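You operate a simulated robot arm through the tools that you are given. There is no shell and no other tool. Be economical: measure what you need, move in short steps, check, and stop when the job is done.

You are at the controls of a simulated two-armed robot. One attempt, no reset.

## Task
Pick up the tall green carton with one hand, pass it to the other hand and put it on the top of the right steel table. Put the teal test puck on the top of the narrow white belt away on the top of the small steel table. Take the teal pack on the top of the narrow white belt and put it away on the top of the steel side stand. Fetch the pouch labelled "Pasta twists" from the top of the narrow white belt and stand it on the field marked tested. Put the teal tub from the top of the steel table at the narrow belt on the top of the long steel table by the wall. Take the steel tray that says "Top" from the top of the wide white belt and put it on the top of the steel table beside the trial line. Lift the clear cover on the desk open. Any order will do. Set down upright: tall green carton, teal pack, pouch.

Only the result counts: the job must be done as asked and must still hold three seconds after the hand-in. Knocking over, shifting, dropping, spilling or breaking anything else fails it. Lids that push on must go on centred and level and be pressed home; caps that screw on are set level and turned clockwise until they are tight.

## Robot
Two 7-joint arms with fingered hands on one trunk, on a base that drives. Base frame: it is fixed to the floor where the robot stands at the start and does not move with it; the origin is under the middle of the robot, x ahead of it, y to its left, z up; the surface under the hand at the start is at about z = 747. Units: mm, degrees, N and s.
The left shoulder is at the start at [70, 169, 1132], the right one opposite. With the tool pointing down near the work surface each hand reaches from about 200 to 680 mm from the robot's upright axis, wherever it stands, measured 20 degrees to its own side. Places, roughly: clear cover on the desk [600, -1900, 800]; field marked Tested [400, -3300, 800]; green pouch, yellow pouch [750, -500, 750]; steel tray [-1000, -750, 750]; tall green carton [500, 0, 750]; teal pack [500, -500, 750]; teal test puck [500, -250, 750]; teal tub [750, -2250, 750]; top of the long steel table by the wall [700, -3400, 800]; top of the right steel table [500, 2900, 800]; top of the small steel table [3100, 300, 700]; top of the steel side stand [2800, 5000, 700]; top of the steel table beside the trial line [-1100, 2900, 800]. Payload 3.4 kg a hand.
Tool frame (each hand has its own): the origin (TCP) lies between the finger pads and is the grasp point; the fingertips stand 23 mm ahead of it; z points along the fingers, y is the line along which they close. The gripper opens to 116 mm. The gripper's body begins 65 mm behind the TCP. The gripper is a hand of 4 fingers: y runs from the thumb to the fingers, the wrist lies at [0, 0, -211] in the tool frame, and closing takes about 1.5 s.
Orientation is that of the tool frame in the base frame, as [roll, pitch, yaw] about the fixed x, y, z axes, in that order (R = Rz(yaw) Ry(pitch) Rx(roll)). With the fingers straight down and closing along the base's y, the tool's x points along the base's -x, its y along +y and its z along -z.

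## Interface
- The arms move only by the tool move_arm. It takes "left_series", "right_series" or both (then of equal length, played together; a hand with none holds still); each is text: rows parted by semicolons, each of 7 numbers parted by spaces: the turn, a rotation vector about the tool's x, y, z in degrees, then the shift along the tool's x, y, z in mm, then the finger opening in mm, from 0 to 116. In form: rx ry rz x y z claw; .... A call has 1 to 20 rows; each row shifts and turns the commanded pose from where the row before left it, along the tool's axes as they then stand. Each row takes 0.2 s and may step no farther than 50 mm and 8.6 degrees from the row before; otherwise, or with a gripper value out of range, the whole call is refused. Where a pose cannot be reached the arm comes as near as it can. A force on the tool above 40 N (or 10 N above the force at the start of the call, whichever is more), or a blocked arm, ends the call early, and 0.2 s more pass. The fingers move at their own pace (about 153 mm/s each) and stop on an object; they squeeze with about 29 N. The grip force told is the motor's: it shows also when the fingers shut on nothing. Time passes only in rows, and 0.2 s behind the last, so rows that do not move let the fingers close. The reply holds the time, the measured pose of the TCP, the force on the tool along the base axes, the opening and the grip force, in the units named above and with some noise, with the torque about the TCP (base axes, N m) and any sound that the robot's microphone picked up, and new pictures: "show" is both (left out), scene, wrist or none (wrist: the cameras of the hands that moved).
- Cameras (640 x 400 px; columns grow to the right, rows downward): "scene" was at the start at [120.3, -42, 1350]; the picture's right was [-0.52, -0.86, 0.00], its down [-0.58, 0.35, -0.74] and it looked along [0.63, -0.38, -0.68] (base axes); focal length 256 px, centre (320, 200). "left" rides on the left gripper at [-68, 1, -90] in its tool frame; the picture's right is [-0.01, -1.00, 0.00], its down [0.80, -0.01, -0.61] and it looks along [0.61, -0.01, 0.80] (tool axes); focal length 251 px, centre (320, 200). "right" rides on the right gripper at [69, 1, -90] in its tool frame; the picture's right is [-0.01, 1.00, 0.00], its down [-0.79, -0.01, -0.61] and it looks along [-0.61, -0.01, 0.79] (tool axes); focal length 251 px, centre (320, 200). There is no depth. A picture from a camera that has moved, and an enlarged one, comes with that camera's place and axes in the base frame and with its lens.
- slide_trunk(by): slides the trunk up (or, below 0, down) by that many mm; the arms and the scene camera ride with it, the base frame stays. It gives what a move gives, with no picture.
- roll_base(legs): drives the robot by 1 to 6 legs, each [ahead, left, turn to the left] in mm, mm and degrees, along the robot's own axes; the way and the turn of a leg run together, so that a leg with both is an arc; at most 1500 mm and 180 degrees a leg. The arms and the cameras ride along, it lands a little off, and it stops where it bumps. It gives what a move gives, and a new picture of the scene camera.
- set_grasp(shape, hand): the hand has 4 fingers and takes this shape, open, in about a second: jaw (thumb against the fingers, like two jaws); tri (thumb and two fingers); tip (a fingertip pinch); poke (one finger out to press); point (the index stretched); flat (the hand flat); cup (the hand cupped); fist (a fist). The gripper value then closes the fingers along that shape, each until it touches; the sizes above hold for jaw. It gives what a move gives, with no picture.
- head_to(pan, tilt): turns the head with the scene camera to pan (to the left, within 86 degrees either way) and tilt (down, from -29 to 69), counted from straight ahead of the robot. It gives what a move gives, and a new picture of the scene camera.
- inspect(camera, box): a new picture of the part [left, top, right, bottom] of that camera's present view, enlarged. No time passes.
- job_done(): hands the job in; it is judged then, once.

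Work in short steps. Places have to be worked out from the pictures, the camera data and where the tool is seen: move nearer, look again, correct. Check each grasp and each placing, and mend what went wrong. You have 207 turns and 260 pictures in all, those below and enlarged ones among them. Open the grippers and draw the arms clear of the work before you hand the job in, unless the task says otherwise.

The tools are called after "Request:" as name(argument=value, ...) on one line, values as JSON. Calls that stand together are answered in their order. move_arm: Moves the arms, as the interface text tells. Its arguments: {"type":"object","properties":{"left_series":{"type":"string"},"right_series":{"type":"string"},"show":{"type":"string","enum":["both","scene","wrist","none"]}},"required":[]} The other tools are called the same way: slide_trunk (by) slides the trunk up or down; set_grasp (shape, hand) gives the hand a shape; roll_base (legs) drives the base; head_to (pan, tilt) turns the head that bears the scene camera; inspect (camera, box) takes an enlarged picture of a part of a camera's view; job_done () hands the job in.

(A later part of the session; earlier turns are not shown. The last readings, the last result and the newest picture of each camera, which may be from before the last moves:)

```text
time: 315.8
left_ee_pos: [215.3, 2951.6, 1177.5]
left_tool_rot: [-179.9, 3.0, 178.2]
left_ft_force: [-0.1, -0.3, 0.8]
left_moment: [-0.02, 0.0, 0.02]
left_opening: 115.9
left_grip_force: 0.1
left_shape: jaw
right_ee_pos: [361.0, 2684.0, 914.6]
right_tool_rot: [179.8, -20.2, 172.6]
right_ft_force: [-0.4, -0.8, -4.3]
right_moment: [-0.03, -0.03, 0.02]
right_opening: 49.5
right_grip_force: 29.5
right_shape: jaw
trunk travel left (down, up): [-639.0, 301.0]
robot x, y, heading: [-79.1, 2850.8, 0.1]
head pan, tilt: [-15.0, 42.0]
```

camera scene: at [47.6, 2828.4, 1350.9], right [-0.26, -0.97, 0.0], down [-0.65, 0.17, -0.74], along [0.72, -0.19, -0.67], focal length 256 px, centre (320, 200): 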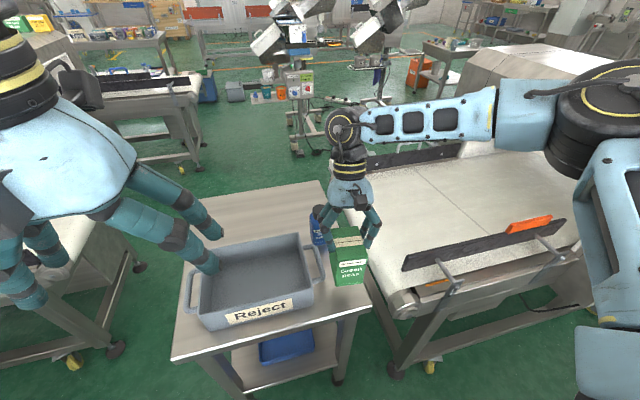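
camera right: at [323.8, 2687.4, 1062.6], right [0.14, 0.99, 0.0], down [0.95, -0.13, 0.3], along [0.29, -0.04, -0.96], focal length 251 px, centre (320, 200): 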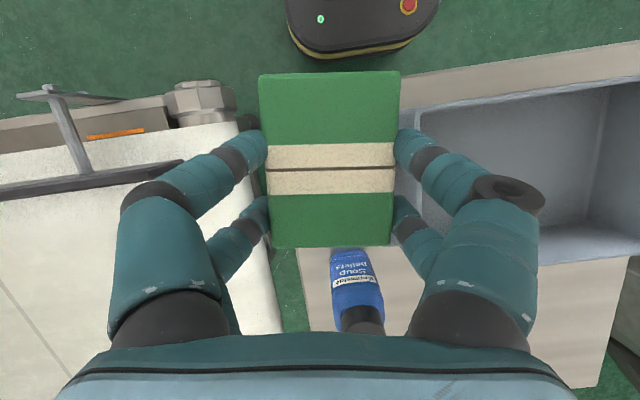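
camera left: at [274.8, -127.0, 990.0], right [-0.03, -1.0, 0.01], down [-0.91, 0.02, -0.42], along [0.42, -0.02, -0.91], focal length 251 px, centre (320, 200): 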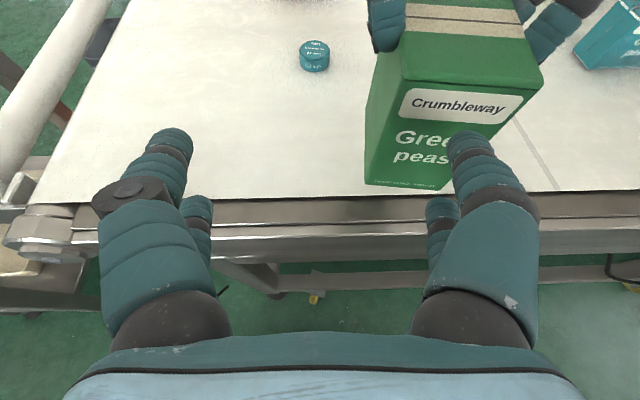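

Request:
move_arm(right_series="0 0 0 -1 0 2.8 40;0 0 0 -1 0 2.8 40;0 0 0 -.7 0 1.9 40;0 0 0 -.7 0 1.9 40;0 0 0 -.7 0 1.9 40;0 0 0 0 0 0 40", show="none")

```text
time: 317.2
left_ee_pos: [214.4, 2950.9, 1176.4]
left_tool_rot: [-179.7, 2.8, 178.3]
left_ft_force: [0.0, -0.1, -0.1]
left_moment: [-0.01, 0.0, -0.03]
left_opening: 115.8
left_grip_force: 0.0
left_shape: jaw
right_ee_pos: [356.7, 2681.1, 905.6]
right_tool_rot: [179.7, -20.1, 172.6]
right_ft_force: [-0.8, 0.3, -3.6]
right_moment: [-0.04, -0.05, 0.03]
right_opening: 49.8
right_grip_force: 28.8
right_shape: jaw
right hand out of reach, approached as far as the arm can: row 3
trunk travel left (down, up): [-639.0, 301.0]
robot x, y, heading: [-81.3, 2847.1, 0.2]
head pan, tilt: [-15.0, 42.0]
```

No contact yet at z 905 and the arm nears its limit; I lower with the trunk instead.

Request:
slide_trunk(by=-6)

Request:
inspect(camera="scene", box=[290, 190, 400, 300])

```text
time: 317.8
left_ee_pos: [214.8, 2950.5, 1171.3]
left_tool_rot: [-179.8, 2.9, 178.2]
left_ft_force: [-0.5, -0.6, 0.8]
left_moment: [0.0, -0.03, 0.0]
left_opening: 115.8
left_grip_force: 0.0
left_shape: jaw
right_ee_pos: [357.8, 2681.8, 899.1]
right_tool_rot: [179.8, -20.2, 172.6]
right_ft_force: [0.8, 0.6, -3.8]
right_moment: [0.0, -0.02, 0.01]
right_opening: 50.0
right_grip_force: 28.7
right_shape: jaw
trunk travel left (down, up): [-633.0, 307.0]
robot x, y, heading: [-82.3, 2849.4, -0.1]
head pan, tilt: [-15.0, 42.0]
```

```text
3.64 times, centred on (345, 245) of scene
camera zoom: at [48.6, 2827.8, 1344.7], right [-0.26, -0.97, 0.0], down [-0.65, 0.17, -0.74], along [0.72, -0.19, -0.67], focal length 930 px, centre (229, 36)
```

zoom: 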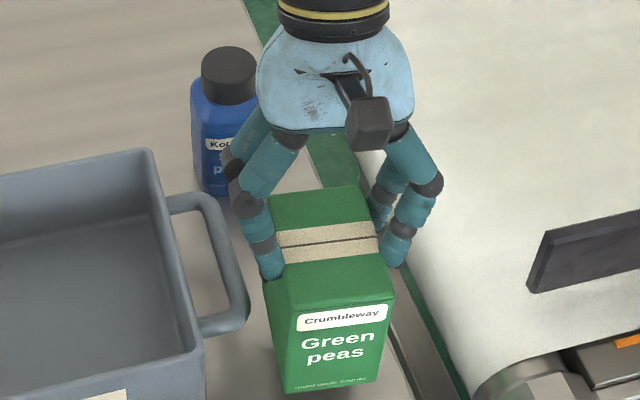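

Request:
slide_trunk(by=-10)

Request:
inspect(camera="scene", box=[290, 190, 400, 300])

```text
time: 318.3
left_ee_pos: [215.5, 2950.4, 1160.1]
left_tool_rot: [-179.8, 2.9, 178.1]
left_ft_force: [-0.9, -0.6, 0.4]
left_moment: [0.05, -0.01, 0.0]
left_opening: 116.0
left_grip_force: 0.0
left_shape: jaw
right_ee_pos: [356.3, 2681.6, 890.0]
right_tool_rot: [179.7, -20.2, 172.6]
right_ft_force: [0.5, -0.8, -3.5]
right_moment: [-0.02, -0.05, -0.01]
right_opening: 49.8
right_grip_force: 29.3
right_shape: jaw
trunk travel left (down, up): [-623.0, 317.0]
robot x, y, heading: [-78.7, 2846.7, 0.2]
head pan, tilt: [-15.0, 42.0]
```

```text
3.64 times, centred on (345, 245) of scene
camera zoom: at [48.6, 2827.8, 1334.7], right [-0.26, -0.97, 0.0], down [-0.65, 0.17, -0.74], along [0.72, -0.19, -0.67], focal length 930 px, centre (229, 36)
```

zoom: 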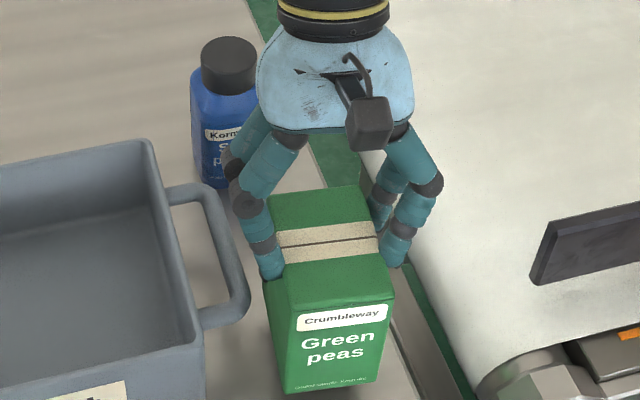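

Edge triangulation suggests the table top is near z≈750. I keep lowering.

Request:
slide_trunk(by=-18)

Request:
slide_trunk(by=-6)

Request:
inspect(camera="scene", box=[290, 190, 400, 300])

```text
time: 319.0
left_ee_pos: [214.8, 2951.4, 1142.2]
left_tool_rot: [-179.8, 2.9, 178.1]
left_ft_force: [-0.4, 0.1, -0.7]
left_moment: [0.0, 0.01, 0.03]
left_opening: 116.1
left_grip_force: 0.1
left_shape: jaw
right_ee_pos: [357.6, 2682.2, 870.7]
right_tool_rot: [179.7, -20.1, 172.6]
right_ft_force: [0.2, 0.5, -4.0]
right_moment: [-0.03, -0.04, -0.03]
right_opening: 49.8
right_grip_force: 28.8
right_shape: jaw
trunk travel left (down, up): [-605.0, 335.0]
robot x, y, heading: [-84.5, 2848.6, 0.2]
head pan, tilt: [-15.0, 42.0]
```

```text
time: 319.5
left_ee_pos: [214.9, 2950.0, 1137.2]
left_tool_rot: [-179.8, 2.9, 178.2]
left_ft_force: [-0.2, -0.1, -0.2]
left_moment: [0.03, 0.0, 0.03]
left_opening: 116.1
left_grip_force: 0.0
left_shape: jaw
right_ee_pos: [357.7, 2681.5, 865.5]
right_tool_rot: [179.7, -20.1, 172.6]
right_ft_force: [-0.1, 0.1, -4.6]
right_moment: [-0.07, -0.04, -0.01]
right_opening: 49.8
right_grip_force: 29.0
right_shape: jaw
trunk travel left (down, up): [-599.0, 341.0]
robot x, y, heading: [-80.2, 2845.9, 0.1]
head pan, tilt: [-15.0, 42.0]
```

```text
3.64 times, centred on (345, 245) of scene
camera zoom: at [48.4, 2827.8, 1310.7], right [-0.26, -0.97, 0.0], down [-0.65, 0.17, -0.74], along [0.72, -0.19, -0.67], focal length 930 px, centre (229, 36)
```

zoom: 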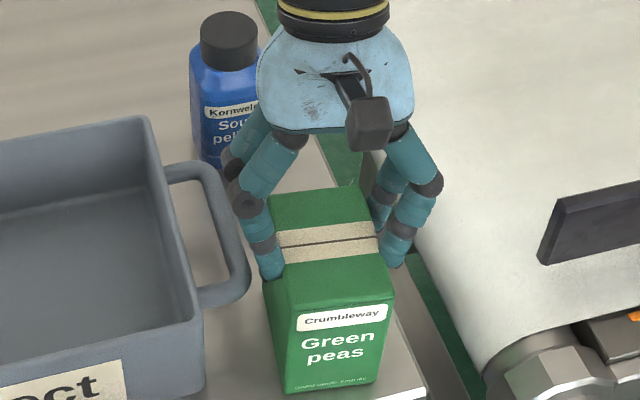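

Carton is about 11 mm from the front edge; I drive 15 mm ahead for margin, then lower to contact.

Request:
roll_base(legs=[[16, 0, 0]])

Request:
slide_trunk(by=-5)

Request:
slide_trunk(by=-4)

```text
time: 320.3
left_ee_pos: [230.2, 2951.0, 1137.9]
left_tool_rot: [-179.8, 2.9, 178.0]
left_ft_force: [-0.6, 0.1, -0.4]
left_moment: [0.01, 0.0, 0.0]
left_opening: 116.1
left_grip_force: 0.0
left_shape: jaw
right_ee_pos: [373.5, 2681.9, 865.8]
right_tool_rot: [179.7, -20.1, 172.6]
right_ft_force: [-0.9, 0.2, -4.3]
right_moment: [-0.02, -0.04, -0.02]
right_opening: 49.7
right_grip_force: 28.6
right_shape: jaw
trunk travel left (down, up): [-599.0, 341.0]
robot x, y, heading: [-64.9, 2847.3, 0.2]
head pan, tilt: [-15.0, 42.0]
camera scene: at [62.7, 2827.6, 1310.9], right [-0.26, -0.97, 0.0], down [-0.65, 0.17, -0.74], along [0.72, -0.19, -0.67], focal length 256 px, centre (320, 200)
```

scene: 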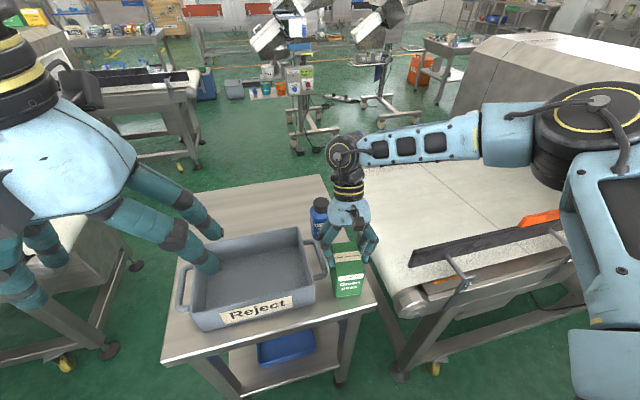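

```text
time: 320.8
left_ee_pos: [228.1, 2950.9, 1132.9]
left_tool_rot: [-179.8, 3.0, 178.1]
left_ft_force: [-0.1, 0.8, 0.4]
left_moment: [0.01, 0.03, 0.01]
left_opening: 116.1
left_grip_force: 0.1
left_shape: jaw
right_ee_pos: [373.0, 2682.6, 863.5]
right_tool_rot: [179.6, -20.0, 172.6]
right_ft_force: [5.8, -4.0, 29.3]
right_moment: [-0.08, 0.17, 0.04]
right_opening: 49.7
right_grip_force: 29.4
right_shape: jaw
trunk travel left (down, up): [-594.0, 346.0]
robot x, y, heading: [-67.1, 2845.2, 0.1]
head pan, tilt: [-15.0, 42.0]
```

```text
time: 321.2
left_ee_pos: [228.7, 2951.3, 1131.1]
left_tool_rot: [-179.9, 3.0, 178.1]
left_ft_force: [0.2, -0.5, -0.4]
left_moment: [0.0, 0.0, 0.0]
left_opening: 115.9
left_grip_force: 0.1
left_shape: jaw
right_ee_pos: [373.0, 2682.6, 863.0]
right_tool_rot: [179.6, -19.7, 172.6]
right_ft_force: [-3.2, -1.0, 19.8]
right_moment: [-0.1, 0.22, 0.08]
right_opening: 49.8
right_grip_force: 29.1
right_shape: jaw
trunk travel left (down, up): [-593.0, 347.0]
robot x, y, heading: [-64.3, 2849.5, 0.0]
head pan, tilt: [-15.0, 42.0]
stopped: the force on the tool passed its limit at 45 N (the readings are from after the stop); the commanded pose is now the measured one
```

Contact at z≈863. I relax 2 mm with the trunk and open only a little, so the fingers don't touch the bin handle.

Request:
slide_trunk(by=2)

Request:
move_arm(right_series="0 0 0 0 0 0 55;0 0 0 0 0 0 62;0 0 0 0 0 0 68;0 0 0 0 0 0 74;0 0 0 0 0 0 74", show="both")

```text
time: 321.7
left_ee_pos: [229.1, 2951.4, 1133.3]
left_tool_rot: [-179.8, 3.0, 178.0]
left_ft_force: [0.2, 0.0, -0.6]
left_moment: [0.02, -0.01, -0.01]
left_opening: 116.0
left_grip_force: 0.0
left_shape: jaw
right_ee_pos: [373.0, 2682.6, 864.3]
right_tool_rot: [179.6, -19.8, 172.6]
right_ft_force: [-2.6, 0.2, 6.9]
right_moment: [-0.08, 0.2, 0.02]
right_opening: 49.7
right_grip_force: 28.6
right_shape: jaw
trunk travel left (down, up): [-595.0, 345.0]
robot x, y, heading: [-68.7, 2845.8, 0.4]
head pan, tilt: [-15.0, 42.0]
```

```text
time: 322.9
left_ee_pos: [232.1, 2950.4, 1132.2]
left_tool_rot: [-179.7, 2.9, 178.1]
left_ft_force: [-0.1, -0.1, -0.4]
left_moment: [-0.01, -0.02, -0.01]
left_opening: 115.8
left_grip_force: 0.1
left_shape: jaw
right_ee_pos: [374.4, 2682.7, 863.3]
right_tool_rot: [179.6, -19.9, 172.6]
right_ft_force: [-0.3, -1.2, 0.2]
right_moment: [0.0, -0.01, -0.01]
right_opening: 73.2
right_grip_force: 0.2
right_shape: jaw
trunk travel left (down, up): [-595.0, 345.0]
robot x, y, heading: [-66.4, 2846.9, 0.2]
head pan, tilt: [-15.0, 42.0]
camera scene: at [64.1, 2827.8, 1307.0], right [-0.26, -0.97, 0.0], down [-0.65, 0.17, -0.74], along [0.72, -0.19, -0.67], focal length 256 px, centre (320, 200)
camera right: at [339.3, 2686.0, 971.7], right [0.14, 0.99, 0.0], down [0.94, -0.13, 0.3], along [0.3, -0.04, -0.95], focal length 251 px, centre (320, 200)
```

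scene: 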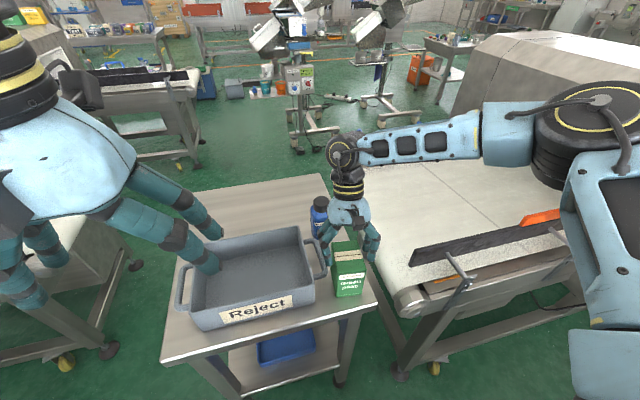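
right: 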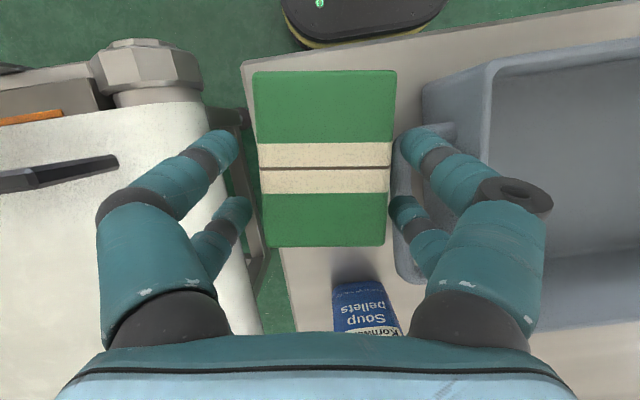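

Released; fingers clear. I raise straight up with the trunk.

Request:
slide_trunk(by=195)

Request:
head_to(pan=-18, tilt=45)

```text
time: 325.0
left_ee_pos: [231.1, 2950.2, 1328.9]
left_tool_rot: [-179.8, 2.9, 178.1]
left_ft_force: [-0.1, 0.7, 0.0]
left_moment: [-0.02, -0.01, 0.02]
left_opening: 115.8
left_grip_force: 0.0
left_shape: jaw
right_ee_pos: [373.8, 2682.5, 1057.9]
right_tool_rot: [179.7, -19.9, 172.6]
right_ft_force: [-0.1, 0.5, 0.3]
right_moment: [0.01, 0.02, 0.01]
right_opening: 73.3
right_grip_force: 0.1
right_shape: jaw
trunk travel left (down, up): [-790.0, 150.0]
robot x, y, heading: [-70.1, 2848.9, 0.3]
head pan, tilt: [-15.0, 42.0]
```

```text
time: 325.6
left_ee_pos: [231.1, 2950.0, 1328.2]
left_tool_rot: [-179.8, 2.9, 178.1]
left_ft_force: [0.4, -0.1, -0.4]
left_moment: [-0.02, -0.01, -0.04]
left_opening: 116.0
left_grip_force: 0.1
left_shape: jaw
right_ee_pos: [374.0, 2683.0, 1057.8]
right_tool_rot: [179.7, -20.0, 172.7]
right_ft_force: [-0.6, -0.6, -0.1]
right_moment: [0.03, 0.03, -0.02]
right_opening: 73.6
right_grip_force: 0.1
right_shape: jaw
trunk travel left (down, up): [-790.0, 150.0]
robot x, y, heading: [-68.0, 2848.6, 0.1]
head pan, tilt: [-18.0, 45.0]
camera scene: at [60.7, 2824.4, 1497.7], right [-0.31, -0.95, 0.0], down [-0.67, 0.22, -0.71], along [0.67, -0.22, -0.71], focal length 256 px, centre (320, 200)
```

scene: 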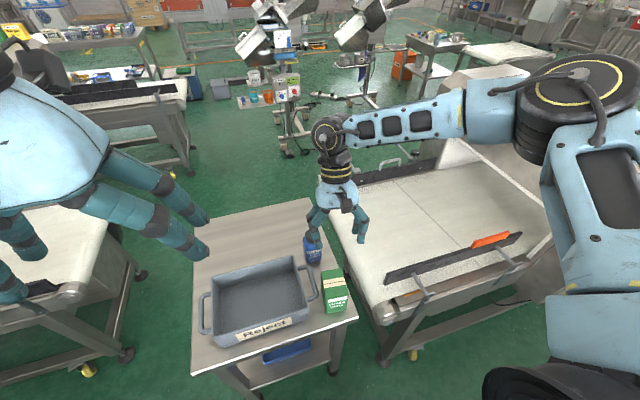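

Carton stands on the right steel table. I back out and turn west to inspect the tray's destination table.

Request:
roll_base(legs=[[-230, 0, 0], [0, 0, 90], [0, 0, 90]])

Request:
head_to(pan=5, tilt=35)

```text
time: 335.0
left_ee_pos: [-596.1, 2753.4, 1327.3]
left_tool_rot: [-179.8, 2.9, -3.3]
left_ft_force: [0.1, -0.4, -1.5]
left_moment: [-0.03, -0.03, 0.01]
left_opening: 115.7
left_grip_force: 0.1
left_shape: jaw
right_ee_pos: [-733.0, 3027.4, 1057.9]
right_tool_rot: [179.6, -19.9, -8.9]
right_ft_force: [0.8, -0.1, 0.0]
right_moment: [-0.02, -0.01, -0.01]
right_opening: 73.5
right_grip_force: 0.0
right_shape: jaw
trunk travel left (down, up): [-790.0, 150.0]
robot x, y, heading: [-297.6, 2848.9, 178.7]
head pan, tilt: [-18.0, 45.0]
camera scene: at [-425.3, 2877.9, 1497.7], right [0.33, 0.94, 0.0], down [0.67, -0.24, -0.71], along [-0.67, 0.24, -0.71], focal length 256 px, centre (320, 200)
```

scene: 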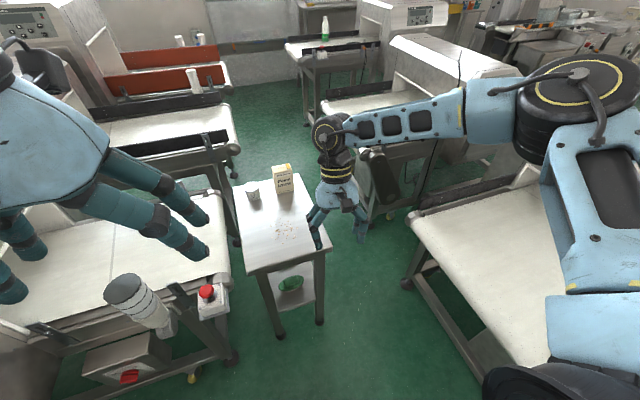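

```text
time: 335.9
left_ee_pos: [-596.6, 2752.7, 1327.3]
left_tool_rot: [-179.9, 2.8, -3.4]
left_ft_force: [0.0, 0.0, 0.5]
left_moment: [0.02, 0.01, 0.01]
left_opening: 115.8
left_grip_force: 0.0
left_shape: jaw
right_ee_pos: [-732.7, 3025.7, 1057.8]
right_tool_rot: [179.6, -19.8, -8.9]
right_ft_force: [0.4, -0.1, -0.2]
right_moment: [0.02, 0.01, 0.02]
right_opening: 73.5
right_grip_force: 0.1
right_shape: jaw
trunk travel left (down, up): [-790.0, 150.0]
robot x, y, heading: [-294.6, 2847.0, 178.7]
head pan, tilt: [5.0, 35.0]
camera scene: at [-436.5, 2845.2, 1512.5], right [-0.06, 1.0, 0.0], down [0.57, 0.04, -0.82], along [-0.82, -0.05, -0.57], focal length 256 px, centre (320, 200)
```

scene: 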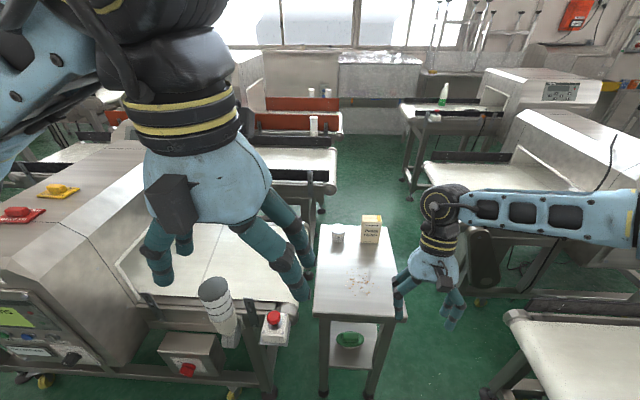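

The destination table is x −890…−1330, y 2800…3060, free in front. Now I drive south to the tray.

Request:
roll_base(legs=[[0, 0, 91.3], [1480, 0, 0], [1480, 0, 0], [410, 0, 0], [0, 0, -90]])

```text
time: 360.2
left_ee_pos: [-440.6, -698.7, 1329.3]
left_tool_rot: [-179.8, 2.8, 3.0]
left_ft_force: [-0.3, 1.1, -0.1]
left_moment: [-0.03, 0.02, -0.01]
left_opening: 115.8
left_grip_force: 0.1
left_shape: jaw
right_ee_pos: [-606.8, -443.9, 1057.6]
right_tool_rot: [179.6, -19.9, -2.5]
right_ft_force: [0.0, 0.8, 0.0]
right_moment: [0.02, -0.01, -0.01]
right_opening: 73.5
right_grip_force: 0.0
right_shape: jaw
trunk travel left (down, up): [-790.0, 150.0]
robot x, y, heading: [-150.2, -570.9, -175.0]
head pan, tilt: [5.0, 35.0]
camera scene: at [-291.5, -590.3, 1512.5], right [-0.17, 0.98, 0.0], down [0.56, 0.1, -0.82], along [-0.81, -0.14, -0.57], focal length 256 px, centre (320, 200)
```

scene: 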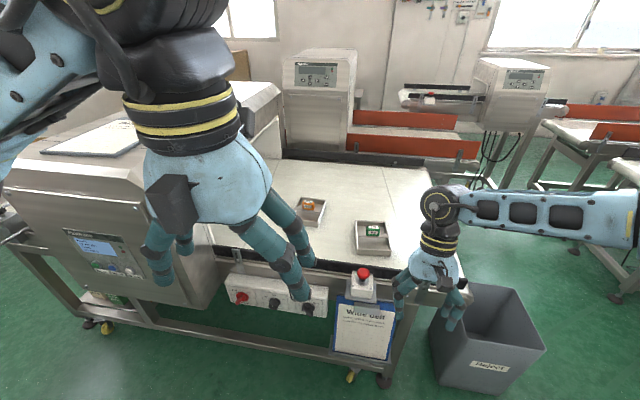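

Request:
roll_base(legs=[[0, 0, -5], [470, -65, 0]])

Request:
head_to(pan=0, tilt=48)

```text
time: 363.2
left_ee_pos: [-861.9, -610.9, 1325.7]
left_tool_rot: [-179.5, 2.7, -3.2]
left_ft_force: [-1.0, 0.3, 0.1]
left_moment: [0.04, -0.08, -0.01]
left_opening: 115.8
left_grip_force: 0.2
left_shape: jaw
right_ee_pos: [-995.5, -336.9, 1056.8]
right_tool_rot: [179.9, -20.1, -8.9]
right_ft_force: [-1.6, -0.6, -0.9]
right_moment: [0.01, -0.07, 0.01]
right_opening: 73.6
right_grip_force: 0.0
right_shape: jaw
trunk travel left (down, up): [-790.0, 150.0]
robot x, y, heading: [-558.5, -511.0, 178.4]
head pan, tilt: [5.0, 35.0]
stopped in leg 2: the robot was blocked; the commanded pose is now the measured one
camera scene: at [-702.8, -520.1, 1511.5], right [-0.06, 1.0, 0.0], down [0.58, 0.04, -0.82], along [-0.81, -0.05, -0.58], focal length 256 px, centre (320, 200)
```

scene: 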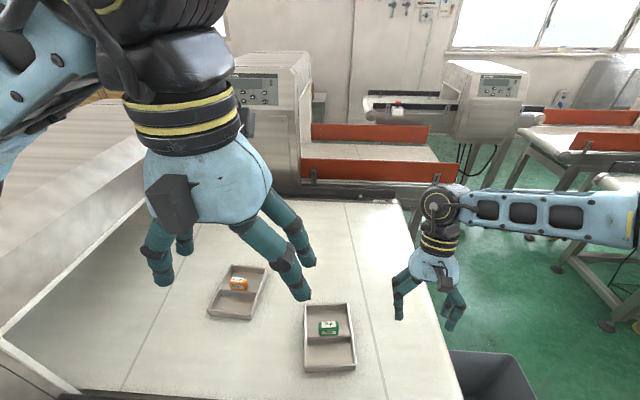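

```text
time: 364.0
left_ee_pos: [-855.7, -602.9, 1327.7]
left_tool_rot: [-179.8, 2.8, -3.2]
left_ft_force: [-1.2, -0.9, -0.2]
left_moment: [0.03, 0.03, 0.0]
left_opening: 115.8
left_grip_force: 0.1
left_shape: jaw
right_ee_pos: [-990.4, -332.5, 1058.3]
right_tool_rot: [179.5, -19.9, -8.8]
right_ft_force: [0.9, 0.1, -0.1]
right_moment: [-0.01, -0.01, -0.01]
right_opening: 73.3
right_grip_force: 0.0
right_shape: jaw
trunk travel left (down, up): [-790.0, 150.0]
robot x, y, heading: [-555.2, -512.0, 178.6]
head pan, tilt: [0.0, 48.0]
camera scene: at [-686.4, -505.0, 1493.4], right [0.02, 1.0, 0.0], down [0.74, -0.02, -0.67], along [-0.67, 0.02, -0.74], focal length 256 px, centre (320, 200)
```

scene: 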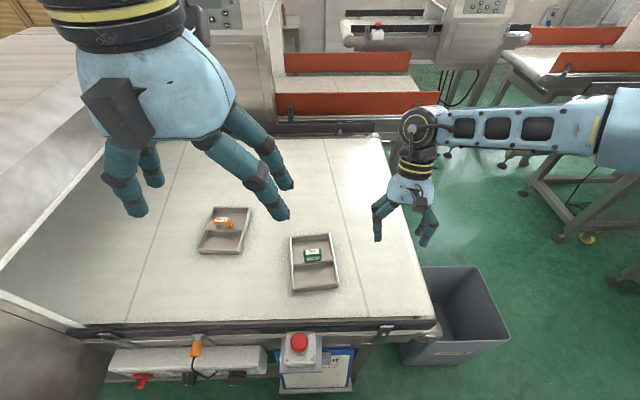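

Tray centre ≈ [-1078,-516], axis yawed 5°, 183×129, walls to z≈785. I ease back 12 mm, lower the trunk, and square both hands with narrowed openings.

Request:
roll_base(legs=[[-12, 0, 0]])

Request:
slide_trunk(by=-120)

Request:
move_arm(left_series="0 2.8 0 0 0 0 100;0 0 -8.5 0 0 0 80;0 0 0 0 0 20 60;0 0 0 -20 0 30 52;0 0 0 -30 0 30 52;0 0 0 -30 0 30 52", right_series="0 -8 0 0 0 0 70;0 -8 0 0 0 0 60;0 -4 0 0 0 0 52;0 0 -7 0 0 0 52;0 0 -7 0 0 0 52;0 0 0 0 0 0 52", show="scene")

```text
time: 364.7
left_ee_pos: [-845.9, -605.4, 1327.4]
left_tool_rot: [-179.8, 2.8, -3.3]
left_ft_force: [-0.7, -0.7, -0.1]
left_moment: [0.02, -0.05, 0.0]
left_opening: 115.6
left_grip_force: 0.1
left_shape: jaw
right_ee_pos: [-981.5, -332.3, 1057.2]
right_tool_rot: [179.5, -20.0, -8.9]
right_ft_force: [-0.3, -0.3, -0.2]
right_moment: [0.01, -0.03, 0.01]
right_opening: 73.5
right_grip_force: 0.1
right_shape: jaw
trunk travel left (down, up): [-790.0, 150.0]
robot x, y, heading: [-545.9, -510.3, 178.8]
head pan, tilt: [0.0, 48.0]
camera scene: at [-676.8, -505.4, 1493.1], right [0.02, 1.0, 0.0], down [0.74, -0.02, -0.67], along [-0.67, 0.02, -0.74], focal length 256 px, centre (320, 200)
```

scene: 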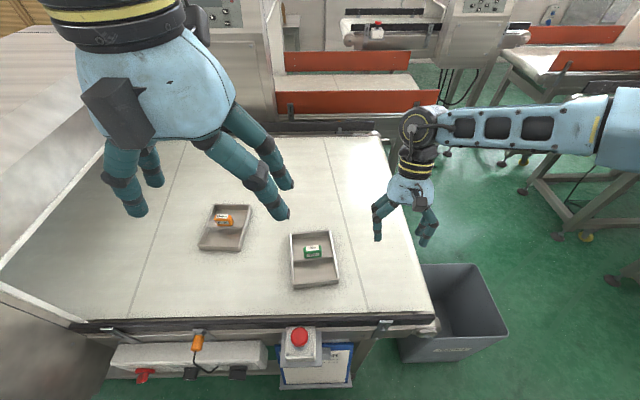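

```text
time: 366.2
left_ee_pos: [-842.3, -605.3, 1209.1]
left_tool_rot: [-179.8, 2.9, -3.4]
left_ft_force: [-0.3, -0.5, 0.2]
left_moment: [-0.04, 0.01, 0.02]
left_opening: 116.0
left_grip_force: 0.0
left_shape: jaw
right_ee_pos: [-978.0, -332.7, 938.5]
right_tool_rot: [179.6, -19.7, -8.9]
right_ft_force: [0.0, -0.7, 0.4]
right_moment: [0.01, -0.01, -0.03]
right_opening: 73.5
right_grip_force: 0.0
right_shape: jaw
trunk travel left (down, up): [-670.0, 270.0]
robot x, y, heading: [-545.0, -510.4, 178.7]
head pan, tilt: [0.0, 48.0]
```

```text
time: 367.6
left_ee_pos: [-924.7, -612.3, 1097.0]
left_tool_rot: [-179.7, 0.1, 5.1]
left_ft_force: [-1.3, 0.8, 0.2]
left_moment: [0.02, -0.06, -0.01]
left_opening: 52.7
left_grip_force: 0.0
left_shape: jaw
right_ee_pos: [-979.8, -333.4, 938.7]
right_tool_rot: [179.8, 0.1, 5.2]
right_ft_force: [0.3, -0.2, -0.2]
right_moment: [-0.01, -0.01, 0.03]
right_opening: 52.4
right_grip_force: 0.2
right_shape: jaw
trunk travel left (down, up): [-670.0, 270.0]
robot x, y, heading: [-545.3, -510.2, 178.6]
head pan, tilt: [0.0, 48.0]
camera scene: at [-674.6, -506.4, 1373.4], right [0.02, 1.0, 0.0], down [0.74, -0.02, -0.67], along [-0.67, 0.02, -0.74], focal length 256 px, centre (320, 200)
```

scene: 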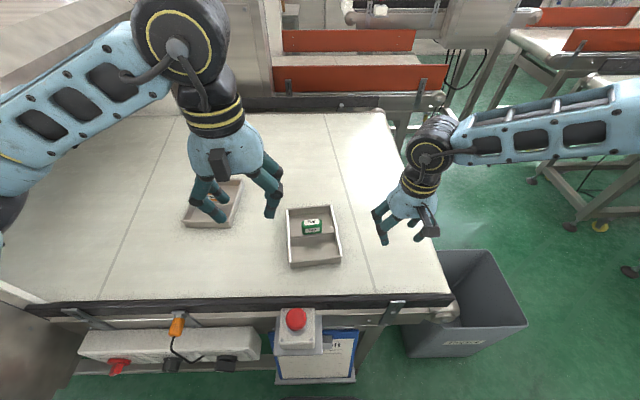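

I bring both hands over the side walls (front half of the tray), hovering at z≈850, and check with the wrist cameras.

Request:
move_arm(left_series="0 0 0 -17.6 -7.7 41 52;0 0 0 -17.6 -7.7 41 52;0 0 0 -17.6 -7.7 41 52;0 0 0 -17.6 -7.7 41 52;0 0 0 -17.6 -7.7 41 52;0 0 0 -17.6 -7.7 41 52;0 0 0 0 0 0 52", right_series="0 0 0 -12.8 18.2 14.7 52;0 0 0 -12.8 18.2 14.7 52;0 0 0 -12.8 18.2 14.7 52;0 0 0 -12.8 18.2 14.7 52;0 0 0 -12.8 18.2 14.7 52;0 0 0 -12.8 18.2 14.7 52;0 0 0 0 0 0 52", show="both")

```text
time: 369.2
left_ee_pos: [-1033.9, -575.5, 850.9]
left_tool_rot: [-179.6, 0.3, 5.3]
left_ft_force: [0.8, -6.1, 15.9]
left_moment: [0.8, 0.39, 0.11]
left_opening: 50.8
left_grip_force: 0.1
left_shape: jaw
right_ee_pos: [-987.2, -366.3, 905.1]
right_tool_rot: [179.7, 0.3, 4.9]
right_ft_force: [0.0, -0.2, -0.1]
right_moment: [0.0, 0.01, -0.01]
right_opening: 52.4
right_grip_force: 0.0
right_shape: jaw
right hand out of reach, approached as far as the arm can: row 2, 3, 4, 5, 6
trunk travel left (down, up): [-670.0, 270.0]
robot x, y, heading: [-544.5, -510.3, 178.5]
head pan, tilt: [0.0, 48.0]
camera scene: at [-670.8, -507.2, 1374.1], right [0.02, 1.0, 0.0], down [0.74, -0.02, -0.67], along [-0.67, 0.02, -0.74], focal length 256 px, centre (320, 200)
camera right: at [-920.0, -360.5, 995.2], right [0.08, -1.0, 0.01], down [-0.79, -0.06, 0.61], along [-0.61, -0.05, -0.79], focal length 251 px, centre (320, 200)
camera left: at [-1100.0, -581.6, 941.5], right [-0.1, 0.99, 0.01], down [0.79, 0.08, 0.6], along [0.6, 0.07, -0.8], focal length 251 px, centre (320, 200)
```

scene: 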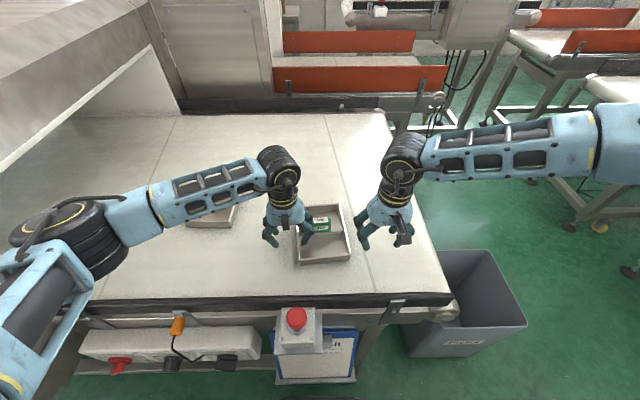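
right: 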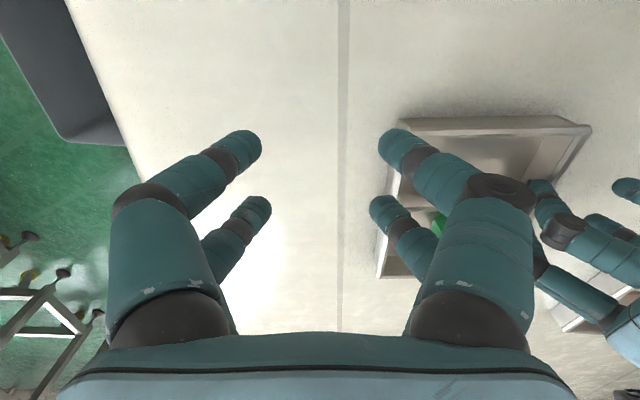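
left: 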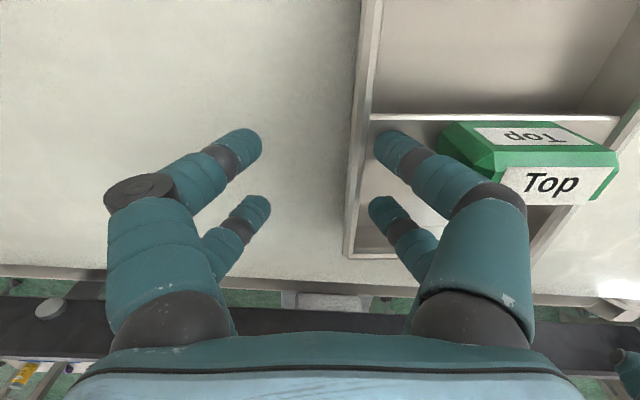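

The left fingers touched: re-triangulating shows the tray rim is at z≈816 and the tray slid ~20 mm. I raise the left hand, and move the base 100 mm left so both arms are better placed.

Request:
move_arm(left_series="0 0 0 0 0 -15 52;0 0 0 0 0 -40 52;0 0 0 0 0 -40 52", show="none")

Request:
roll_base(legs=[[0, 105, 0]])

```text
time: 370.0
left_ee_pos: [-1033.2, -575.7, 943.9]
left_tool_rot: [-179.7, -0.1, 5.2]
left_ft_force: [-0.6, -0.1, -0.3]
left_moment: [-0.01, -0.01, 0.03]
left_opening: 51.9
left_grip_force: 0.1
left_shape: jaw
right_ee_pos: [-989.3, -365.2, 902.5]
right_tool_rot: [179.6, 0.3, 5.0]
right_ft_force: [0.0, -0.5, 0.0]
right_moment: [-0.01, -0.01, 0.0]
right_opening: 52.5
right_grip_force: 0.1
right_shape: jaw
trunk travel left (down, up): [-670.0, 270.0]
robot x, y, heading: [-541.8, -507.9, 178.6]
head pan, tilt: [0.0, 48.0]
```

```text
time: 371.2
left_ee_pos: [-1035.0, -675.1, 943.7]
left_tool_rot: [-179.8, 0.1, 5.0]
left_ft_force: [-0.6, -0.3, 0.2]
left_moment: [-0.06, 0.02, 0.0]
left_opening: 52.2
left_grip_force: 0.0
left_shape: jaw
right_ee_pos: [-991.0, -465.0, 903.5]
right_tool_rot: [179.6, 0.3, 4.8]
right_ft_force: [-0.7, -0.1, -0.2]
right_moment: [0.0, 0.02, -0.05]
right_opening: 52.6
right_grip_force: 0.0
right_shape: jaw
trunk travel left (down, up): [-670.0, 270.0]
robot x, y, heading: [-549.7, -610.9, 178.7]
head pan, tilt: [0.0, 48.0]
camera scene: at [-676.1, -606.7, 1373.5], right [0.03, 1.0, 0.0], down [0.74, -0.02, -0.67], along [-0.67, 0.02, -0.74], focal length 256 px, centre (320, 200)
```

scene: 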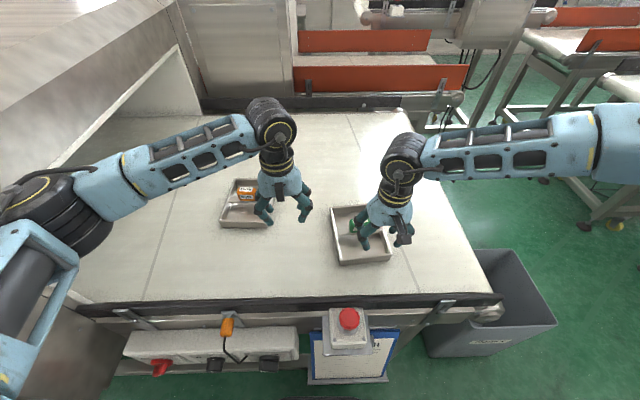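

Request:
inspect(camera="right", box=[0, 0, 640, 400])

Request:
inspect(camera="left", box=[0, 0, 640, 400])

```text
1.00 times, centred on (320, 200) of right (not enlarged: the box is as wide or as high as the picture)
camera zoom: at [-924.0, -459.4, 994.0], right [0.08, -1.0, 0.01], down [-0.79, -0.06, 0.61], along [-0.61, -0.05, -0.79], focal length 251 px, centre (320, 200)
```

zoom: 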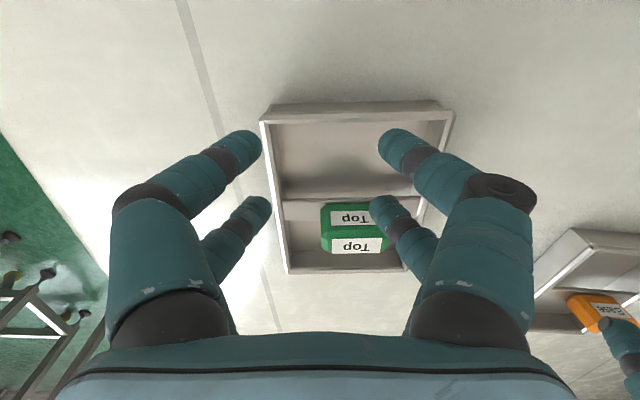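

```text
1.00 times, centred on (320, 200) of left (not enlarged: the box is as wide or as high as the picture)
camera zoom: at [-1103.1, -680.8, 1032.7], right [-0.1, 1.0, 0.0], down [0.79, 0.07, 0.61], along [0.6, 0.06, -0.8], focal length 251 px, centre (320, 200)
```

zoom: 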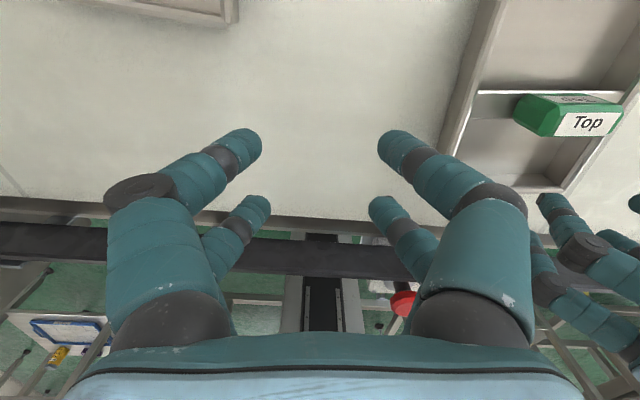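

From the right wrist view: rim corners ≈ FR(-990,-424), FL(-978,-557), BR(-1169,-444), BL(-1156,-576). Fingers at this opening also reach lower (~39 mm). I move both hands above the walls at z≈880.

Request:
move_arm(left_series="0 0 0 3 -27.8 16 52;0 0 0 3 -27.8 16 52;0 0 0 3 -27.8 16 52;0 0 0 3 -27.8 16 52;0 0 0 0 0 0 52", right_series="0 0 0 -12 -10.3 5.8 52;0 0 0 -12 -10.3 5.8 52;0 0 0 -12 -10.3 5.8 52;0 0 0 -12 -10.3 5.8 52;0 0 0 0 0 0 52", show="wrist")

```text
time: 372.4
left_ee_pos: [-1030.9, -562.9, 877.1]
left_tool_rot: [-179.7, 0.0, 5.0]
left_ft_force: [-0.8, 0.2, 0.6]
left_moment: [0.03, 0.0, 0.03]
left_opening: 51.5
left_grip_force: 0.0
left_shape: jaw
right_ee_pos: [-1032.7, -420.0, 889.5]
right_tool_rot: [179.6, 0.4, 4.9]
right_ft_force: [-0.3, 0.1, 0.0]
right_moment: [-0.01, -0.02, -0.03]
right_opening: 52.8
right_grip_force: 0.1
right_shape: jaw
right hand out of reach, approached as far as the arm can: row 2, 3, 4
trunk travel left (down, up): [-670.0, 270.0]
robot x, y, heading: [-543.5, -611.6, 178.5]
head pan, tilt: [0.0, 48.0]
camera right: at [-965.4, -414.4, 978.0], right [0.07, -1.0, 0.01], down [-0.79, -0.05, 0.61], along [-0.61, -0.05, -0.79], focal length 251 px, centre (320, 200)
camera left: at [-1098.7, -568.5, 967.5], right [-0.1, 1.0, 0.01], down [0.79, 0.07, 0.61], along [0.6, 0.06, -0.8], focal length 251 px, centre (320, 200)
```

right: 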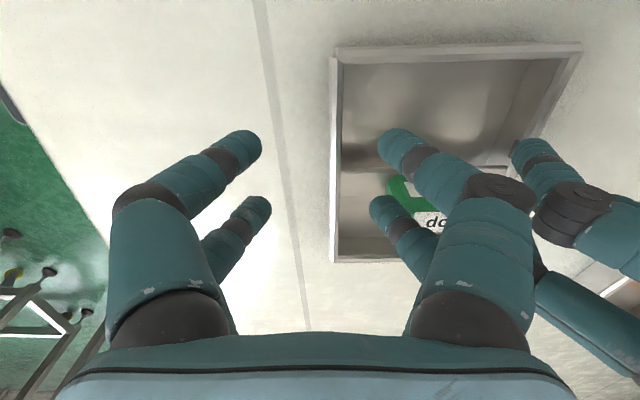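
left: 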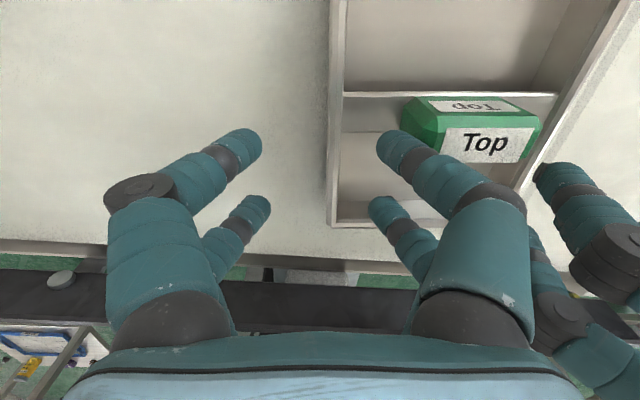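

I need to understand the block's place before descending; enlarging both wrist views.

Request:
inspect(camera="left", box=[310, 0, 640, 260])

Request:
inspect(camera="right", box=[300, 20, 620, 280])

```text
1.54 times, centred on (475, 130) of left
camera zoom: at [-1098.7, -568.5, 967.5], right [-0.1, 1.0, 0.01], down [0.79, 0.07, 0.61], along [0.6, 0.06, -0.8], focal length 387 px, centre (82, 308)
```

zoom: 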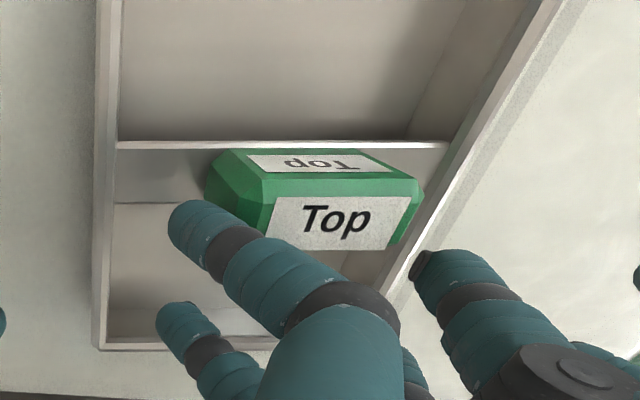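

```text
1.54 times, centred on (460, 150) of right
camera zoom: at [-965.4, -414.4, 978.0], right [0.07, -1.0, 0.01], down [-0.79, -0.05, 0.61], along [-0.61, -0.05, -0.79], focal length 387 px, centre (105, 277)
```

zoom: 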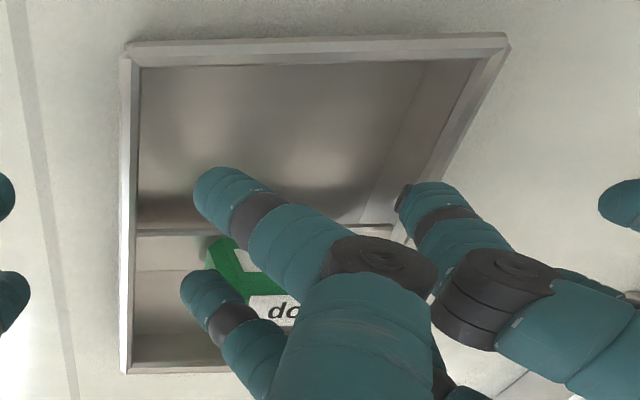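

Triangulating the green "Top" piece from both wrists puts it at ≈[-1057,-492], z≈860 — it is a raised label block fixed on the centre divider, so it can serve as a handle. I clear the right hand, raise the left and turn it 90° to pinch the block's thin direction.

Request:
move_arm(right_series="0 0 0 0 0 -40 52;0 0 0 0 -20 -40 52;0 0 0 30 -30 -20 52;0 0 0 30 -30 0 52;0 0 0 30 -20 0 52;0 0 0 0 0 0 52;0 0 0 0 0 0 52;0 0 0 0 0 0 52;0 0 0 0 0 0 52;0 0 0 0 0 0 52;0 0 0 0 0 0 52;0 0 0 0 0 0 52;0 0 0 0 0 0 52", left_series="0 0 0 0 0 -40 60;0 0 0 0 0 -40 70;0 0 8.2 0 0 0 80;0 0 8.2 0 0 0 80;0 0 8.2 0 0 0 80;0 0 8.2 0 0 0 80;0 0 8.2 0 0 0 80;0 0 8.2 0 0 0 80;0 0 8.2 0 0 0 80;0 0 8.2 0 0 0 80;0 0 8.2 0 0 0 80;0 0 8.2 0 0 0 80;0 0 8.2 0 0 0 80", show="both")

```text
time: 375.2
left_ee_pos: [-1033.6, -562.0, 959.3]
left_tool_rot: [180.0, 0.2, -85.3]
left_ft_force: [1.0, 0.0, 0.3]
left_moment: [-0.02, -0.02, -0.03]
left_opening: 79.4
left_grip_force: 0.0
left_shape: jaw
right_ee_pos: [-953.4, -311.7, 985.7]
right_tool_rot: [179.7, 0.3, 4.8]
right_ft_force: [-0.6, -0.2, -1.0]
right_moment: [0.03, -0.02, -0.02]
right_opening: 52.7
right_grip_force: 0.1
right_shape: jaw
trunk travel left (down, up): [-670.0, 270.0]
robot x, y, heading: [-544.3, -615.2, 178.6]
head pan, tilt: [0.0, 48.0]
camera scene: at [-675.9, -607.0, 1373.5], right [0.03, 1.0, 0.0], down [0.74, -0.02, -0.67], along [-0.67, 0.02, -0.74], focal length 256 px, centre (320, 200)
camera right: at [-884.8, -306.0, 1076.9], right [0.08, -1.0, 0.01], down [-0.79, -0.06, 0.61], along [-0.61, -0.05, -0.79], focal length 251 px, centre (320, 200)
camera left: at [-1038.4, -493.7, 1049.0], right [1.0, 0.09, 0.0], down [0.07, -0.79, 0.6], along [0.05, -0.6, -0.8], focal length 251 px, centre (320, 200)
```

scene: 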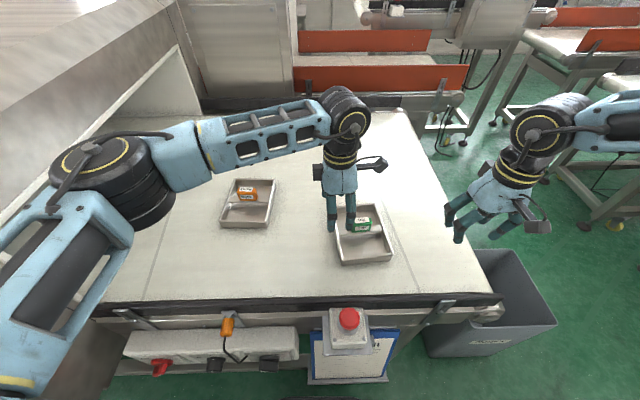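
right: 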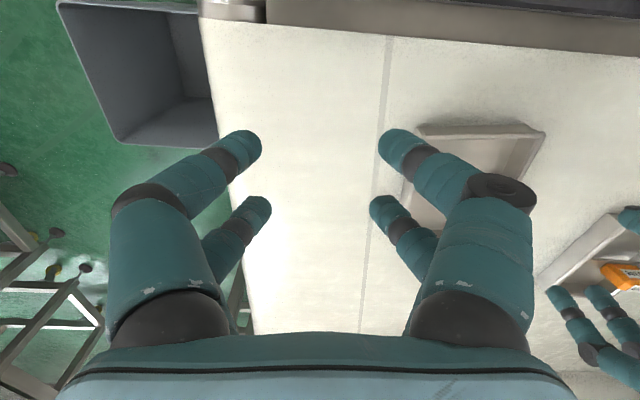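
left: 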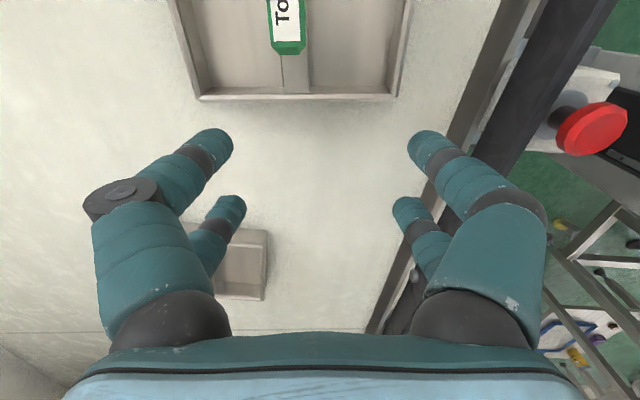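

The rotated left hand reaches well, and the view confirms the block sits on the divider. I centre over it and descend to z≈870.

Request:
move_arm(left_series="0 0 0 -24 6.2 0 80;0 0 0 -24 6.2 0 80;0 0 0 -24 6.2 0 80;0 0 0 0 0 25 80;0 0 0 0 0 20 80;0 0 0 0 0 0 80", show="both")

```text
time: 376.6
left_ee_pos: [-1057.1, -489.7, 913.7]
left_tool_rot: [179.9, 0.2, -85.2]
left_ft_force: [0.1, 0.5, 0.0]
left_moment: [0.02, 0.0, 0.01]
left_opening: 79.7
left_grip_force: 0.1
left_shape: jaw
right_ee_pos: [-951.8, -310.6, 987.6]
right_tool_rot: [179.5, 0.3, 4.8]
right_ft_force: [0.1, -1.2, -1.1]
right_moment: [0.02, 0.0, -0.01]
right_opening: 52.5
right_grip_force: 0.0
right_shape: jaw
trunk travel left (down, up): [-670.0, 270.0]
robot x, y, heading: [-546.0, -607.7, 178.3]
head pan, tilt: [0.0, 48.0]
camera scene: at [-675.7, -606.7, 1373.5], right [0.03, 1.0, 0.0], down [0.74, -0.02, -0.67], along [-0.67, 0.02, -0.74], focal length 256 px, centre (320, 200)
camera left: at [-1062.8, -421.1, 1003.5], right [1.0, 0.09, 0.0], down [0.07, -0.79, 0.6], along [0.05, -0.6, -0.8], focal length 251 px, centre (320, 200)
```

scene: 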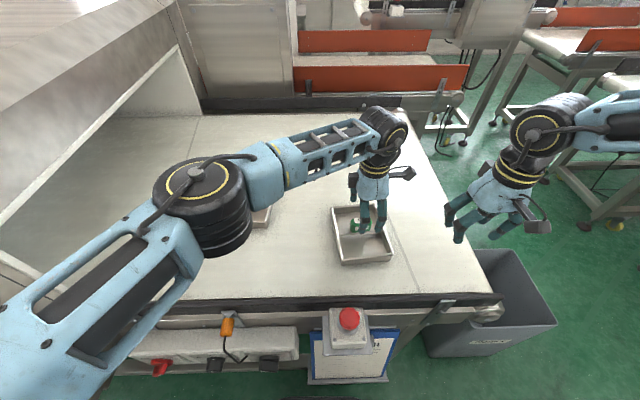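
left: 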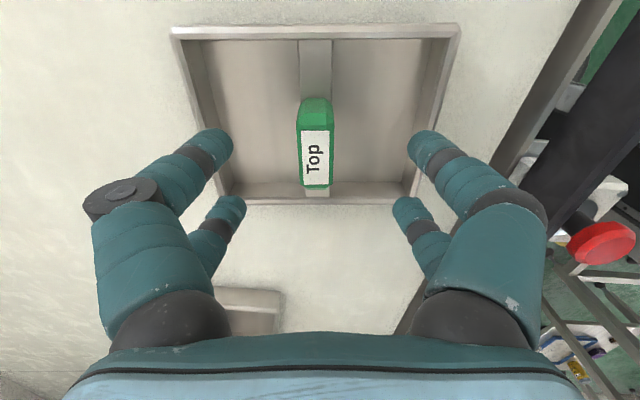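

Block: y −473…−517, z up to ≈862, ~20 mm thick like the divider. I correct 5 mm, descend to z≈846 and close.

Request:
move_arm(left_series="0 0 0 5 3 0 80;0 0 0 0 0 30 80;0 0 0 0 0 25 80;0 0 0 0 0 12 80;0 0 0 0 0 0 80;0 0 0 0 0 0 50;0 0 0 0 0 0 20;0 0 0 0 0 0 5;0 0 0 0 0 0 5;0 0 0 0 0 0 5;0 0 0 0 0 0 5", show="wrist")

```text
time: 379.0
left_ee_pos: [-1059.8, -499.3, 847.6]
left_tool_rot: [-180.0, 0.2, -85.3]
left_ft_force: [0.1, 0.1, 0.1]
left_moment: [0.01, 0.0, 0.02]
left_opening: 16.5
left_grip_force: 29.0
left_shape: jaw
right_ee_pos: [-953.0, -311.3, 985.6]
right_tool_rot: [179.6, 0.2, 4.8]
right_ft_force: [0.3, -0.2, 0.2]
right_moment: [0.0, -0.01, -0.01]
right_opening: 52.4
right_grip_force: 0.1
right_shape: jaw
trunk travel left (down, up): [-670.0, 270.0]
robot x, y, heading: [-542.8, -613.4, 178.3]
head pan, tilt: [0.0, 48.0]
camera left: at [-1065.2, -429.6, 938.0], right [1.0, 0.09, 0.0], down [0.07, -0.79, 0.6], along [0.06, -0.6, -0.8], focal length 251 px, centre (320, 200)
```

left: 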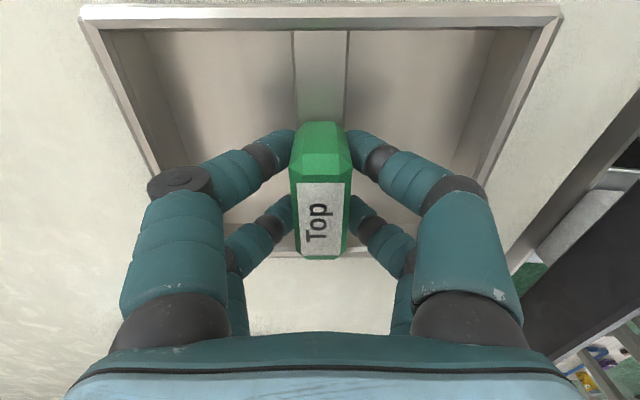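

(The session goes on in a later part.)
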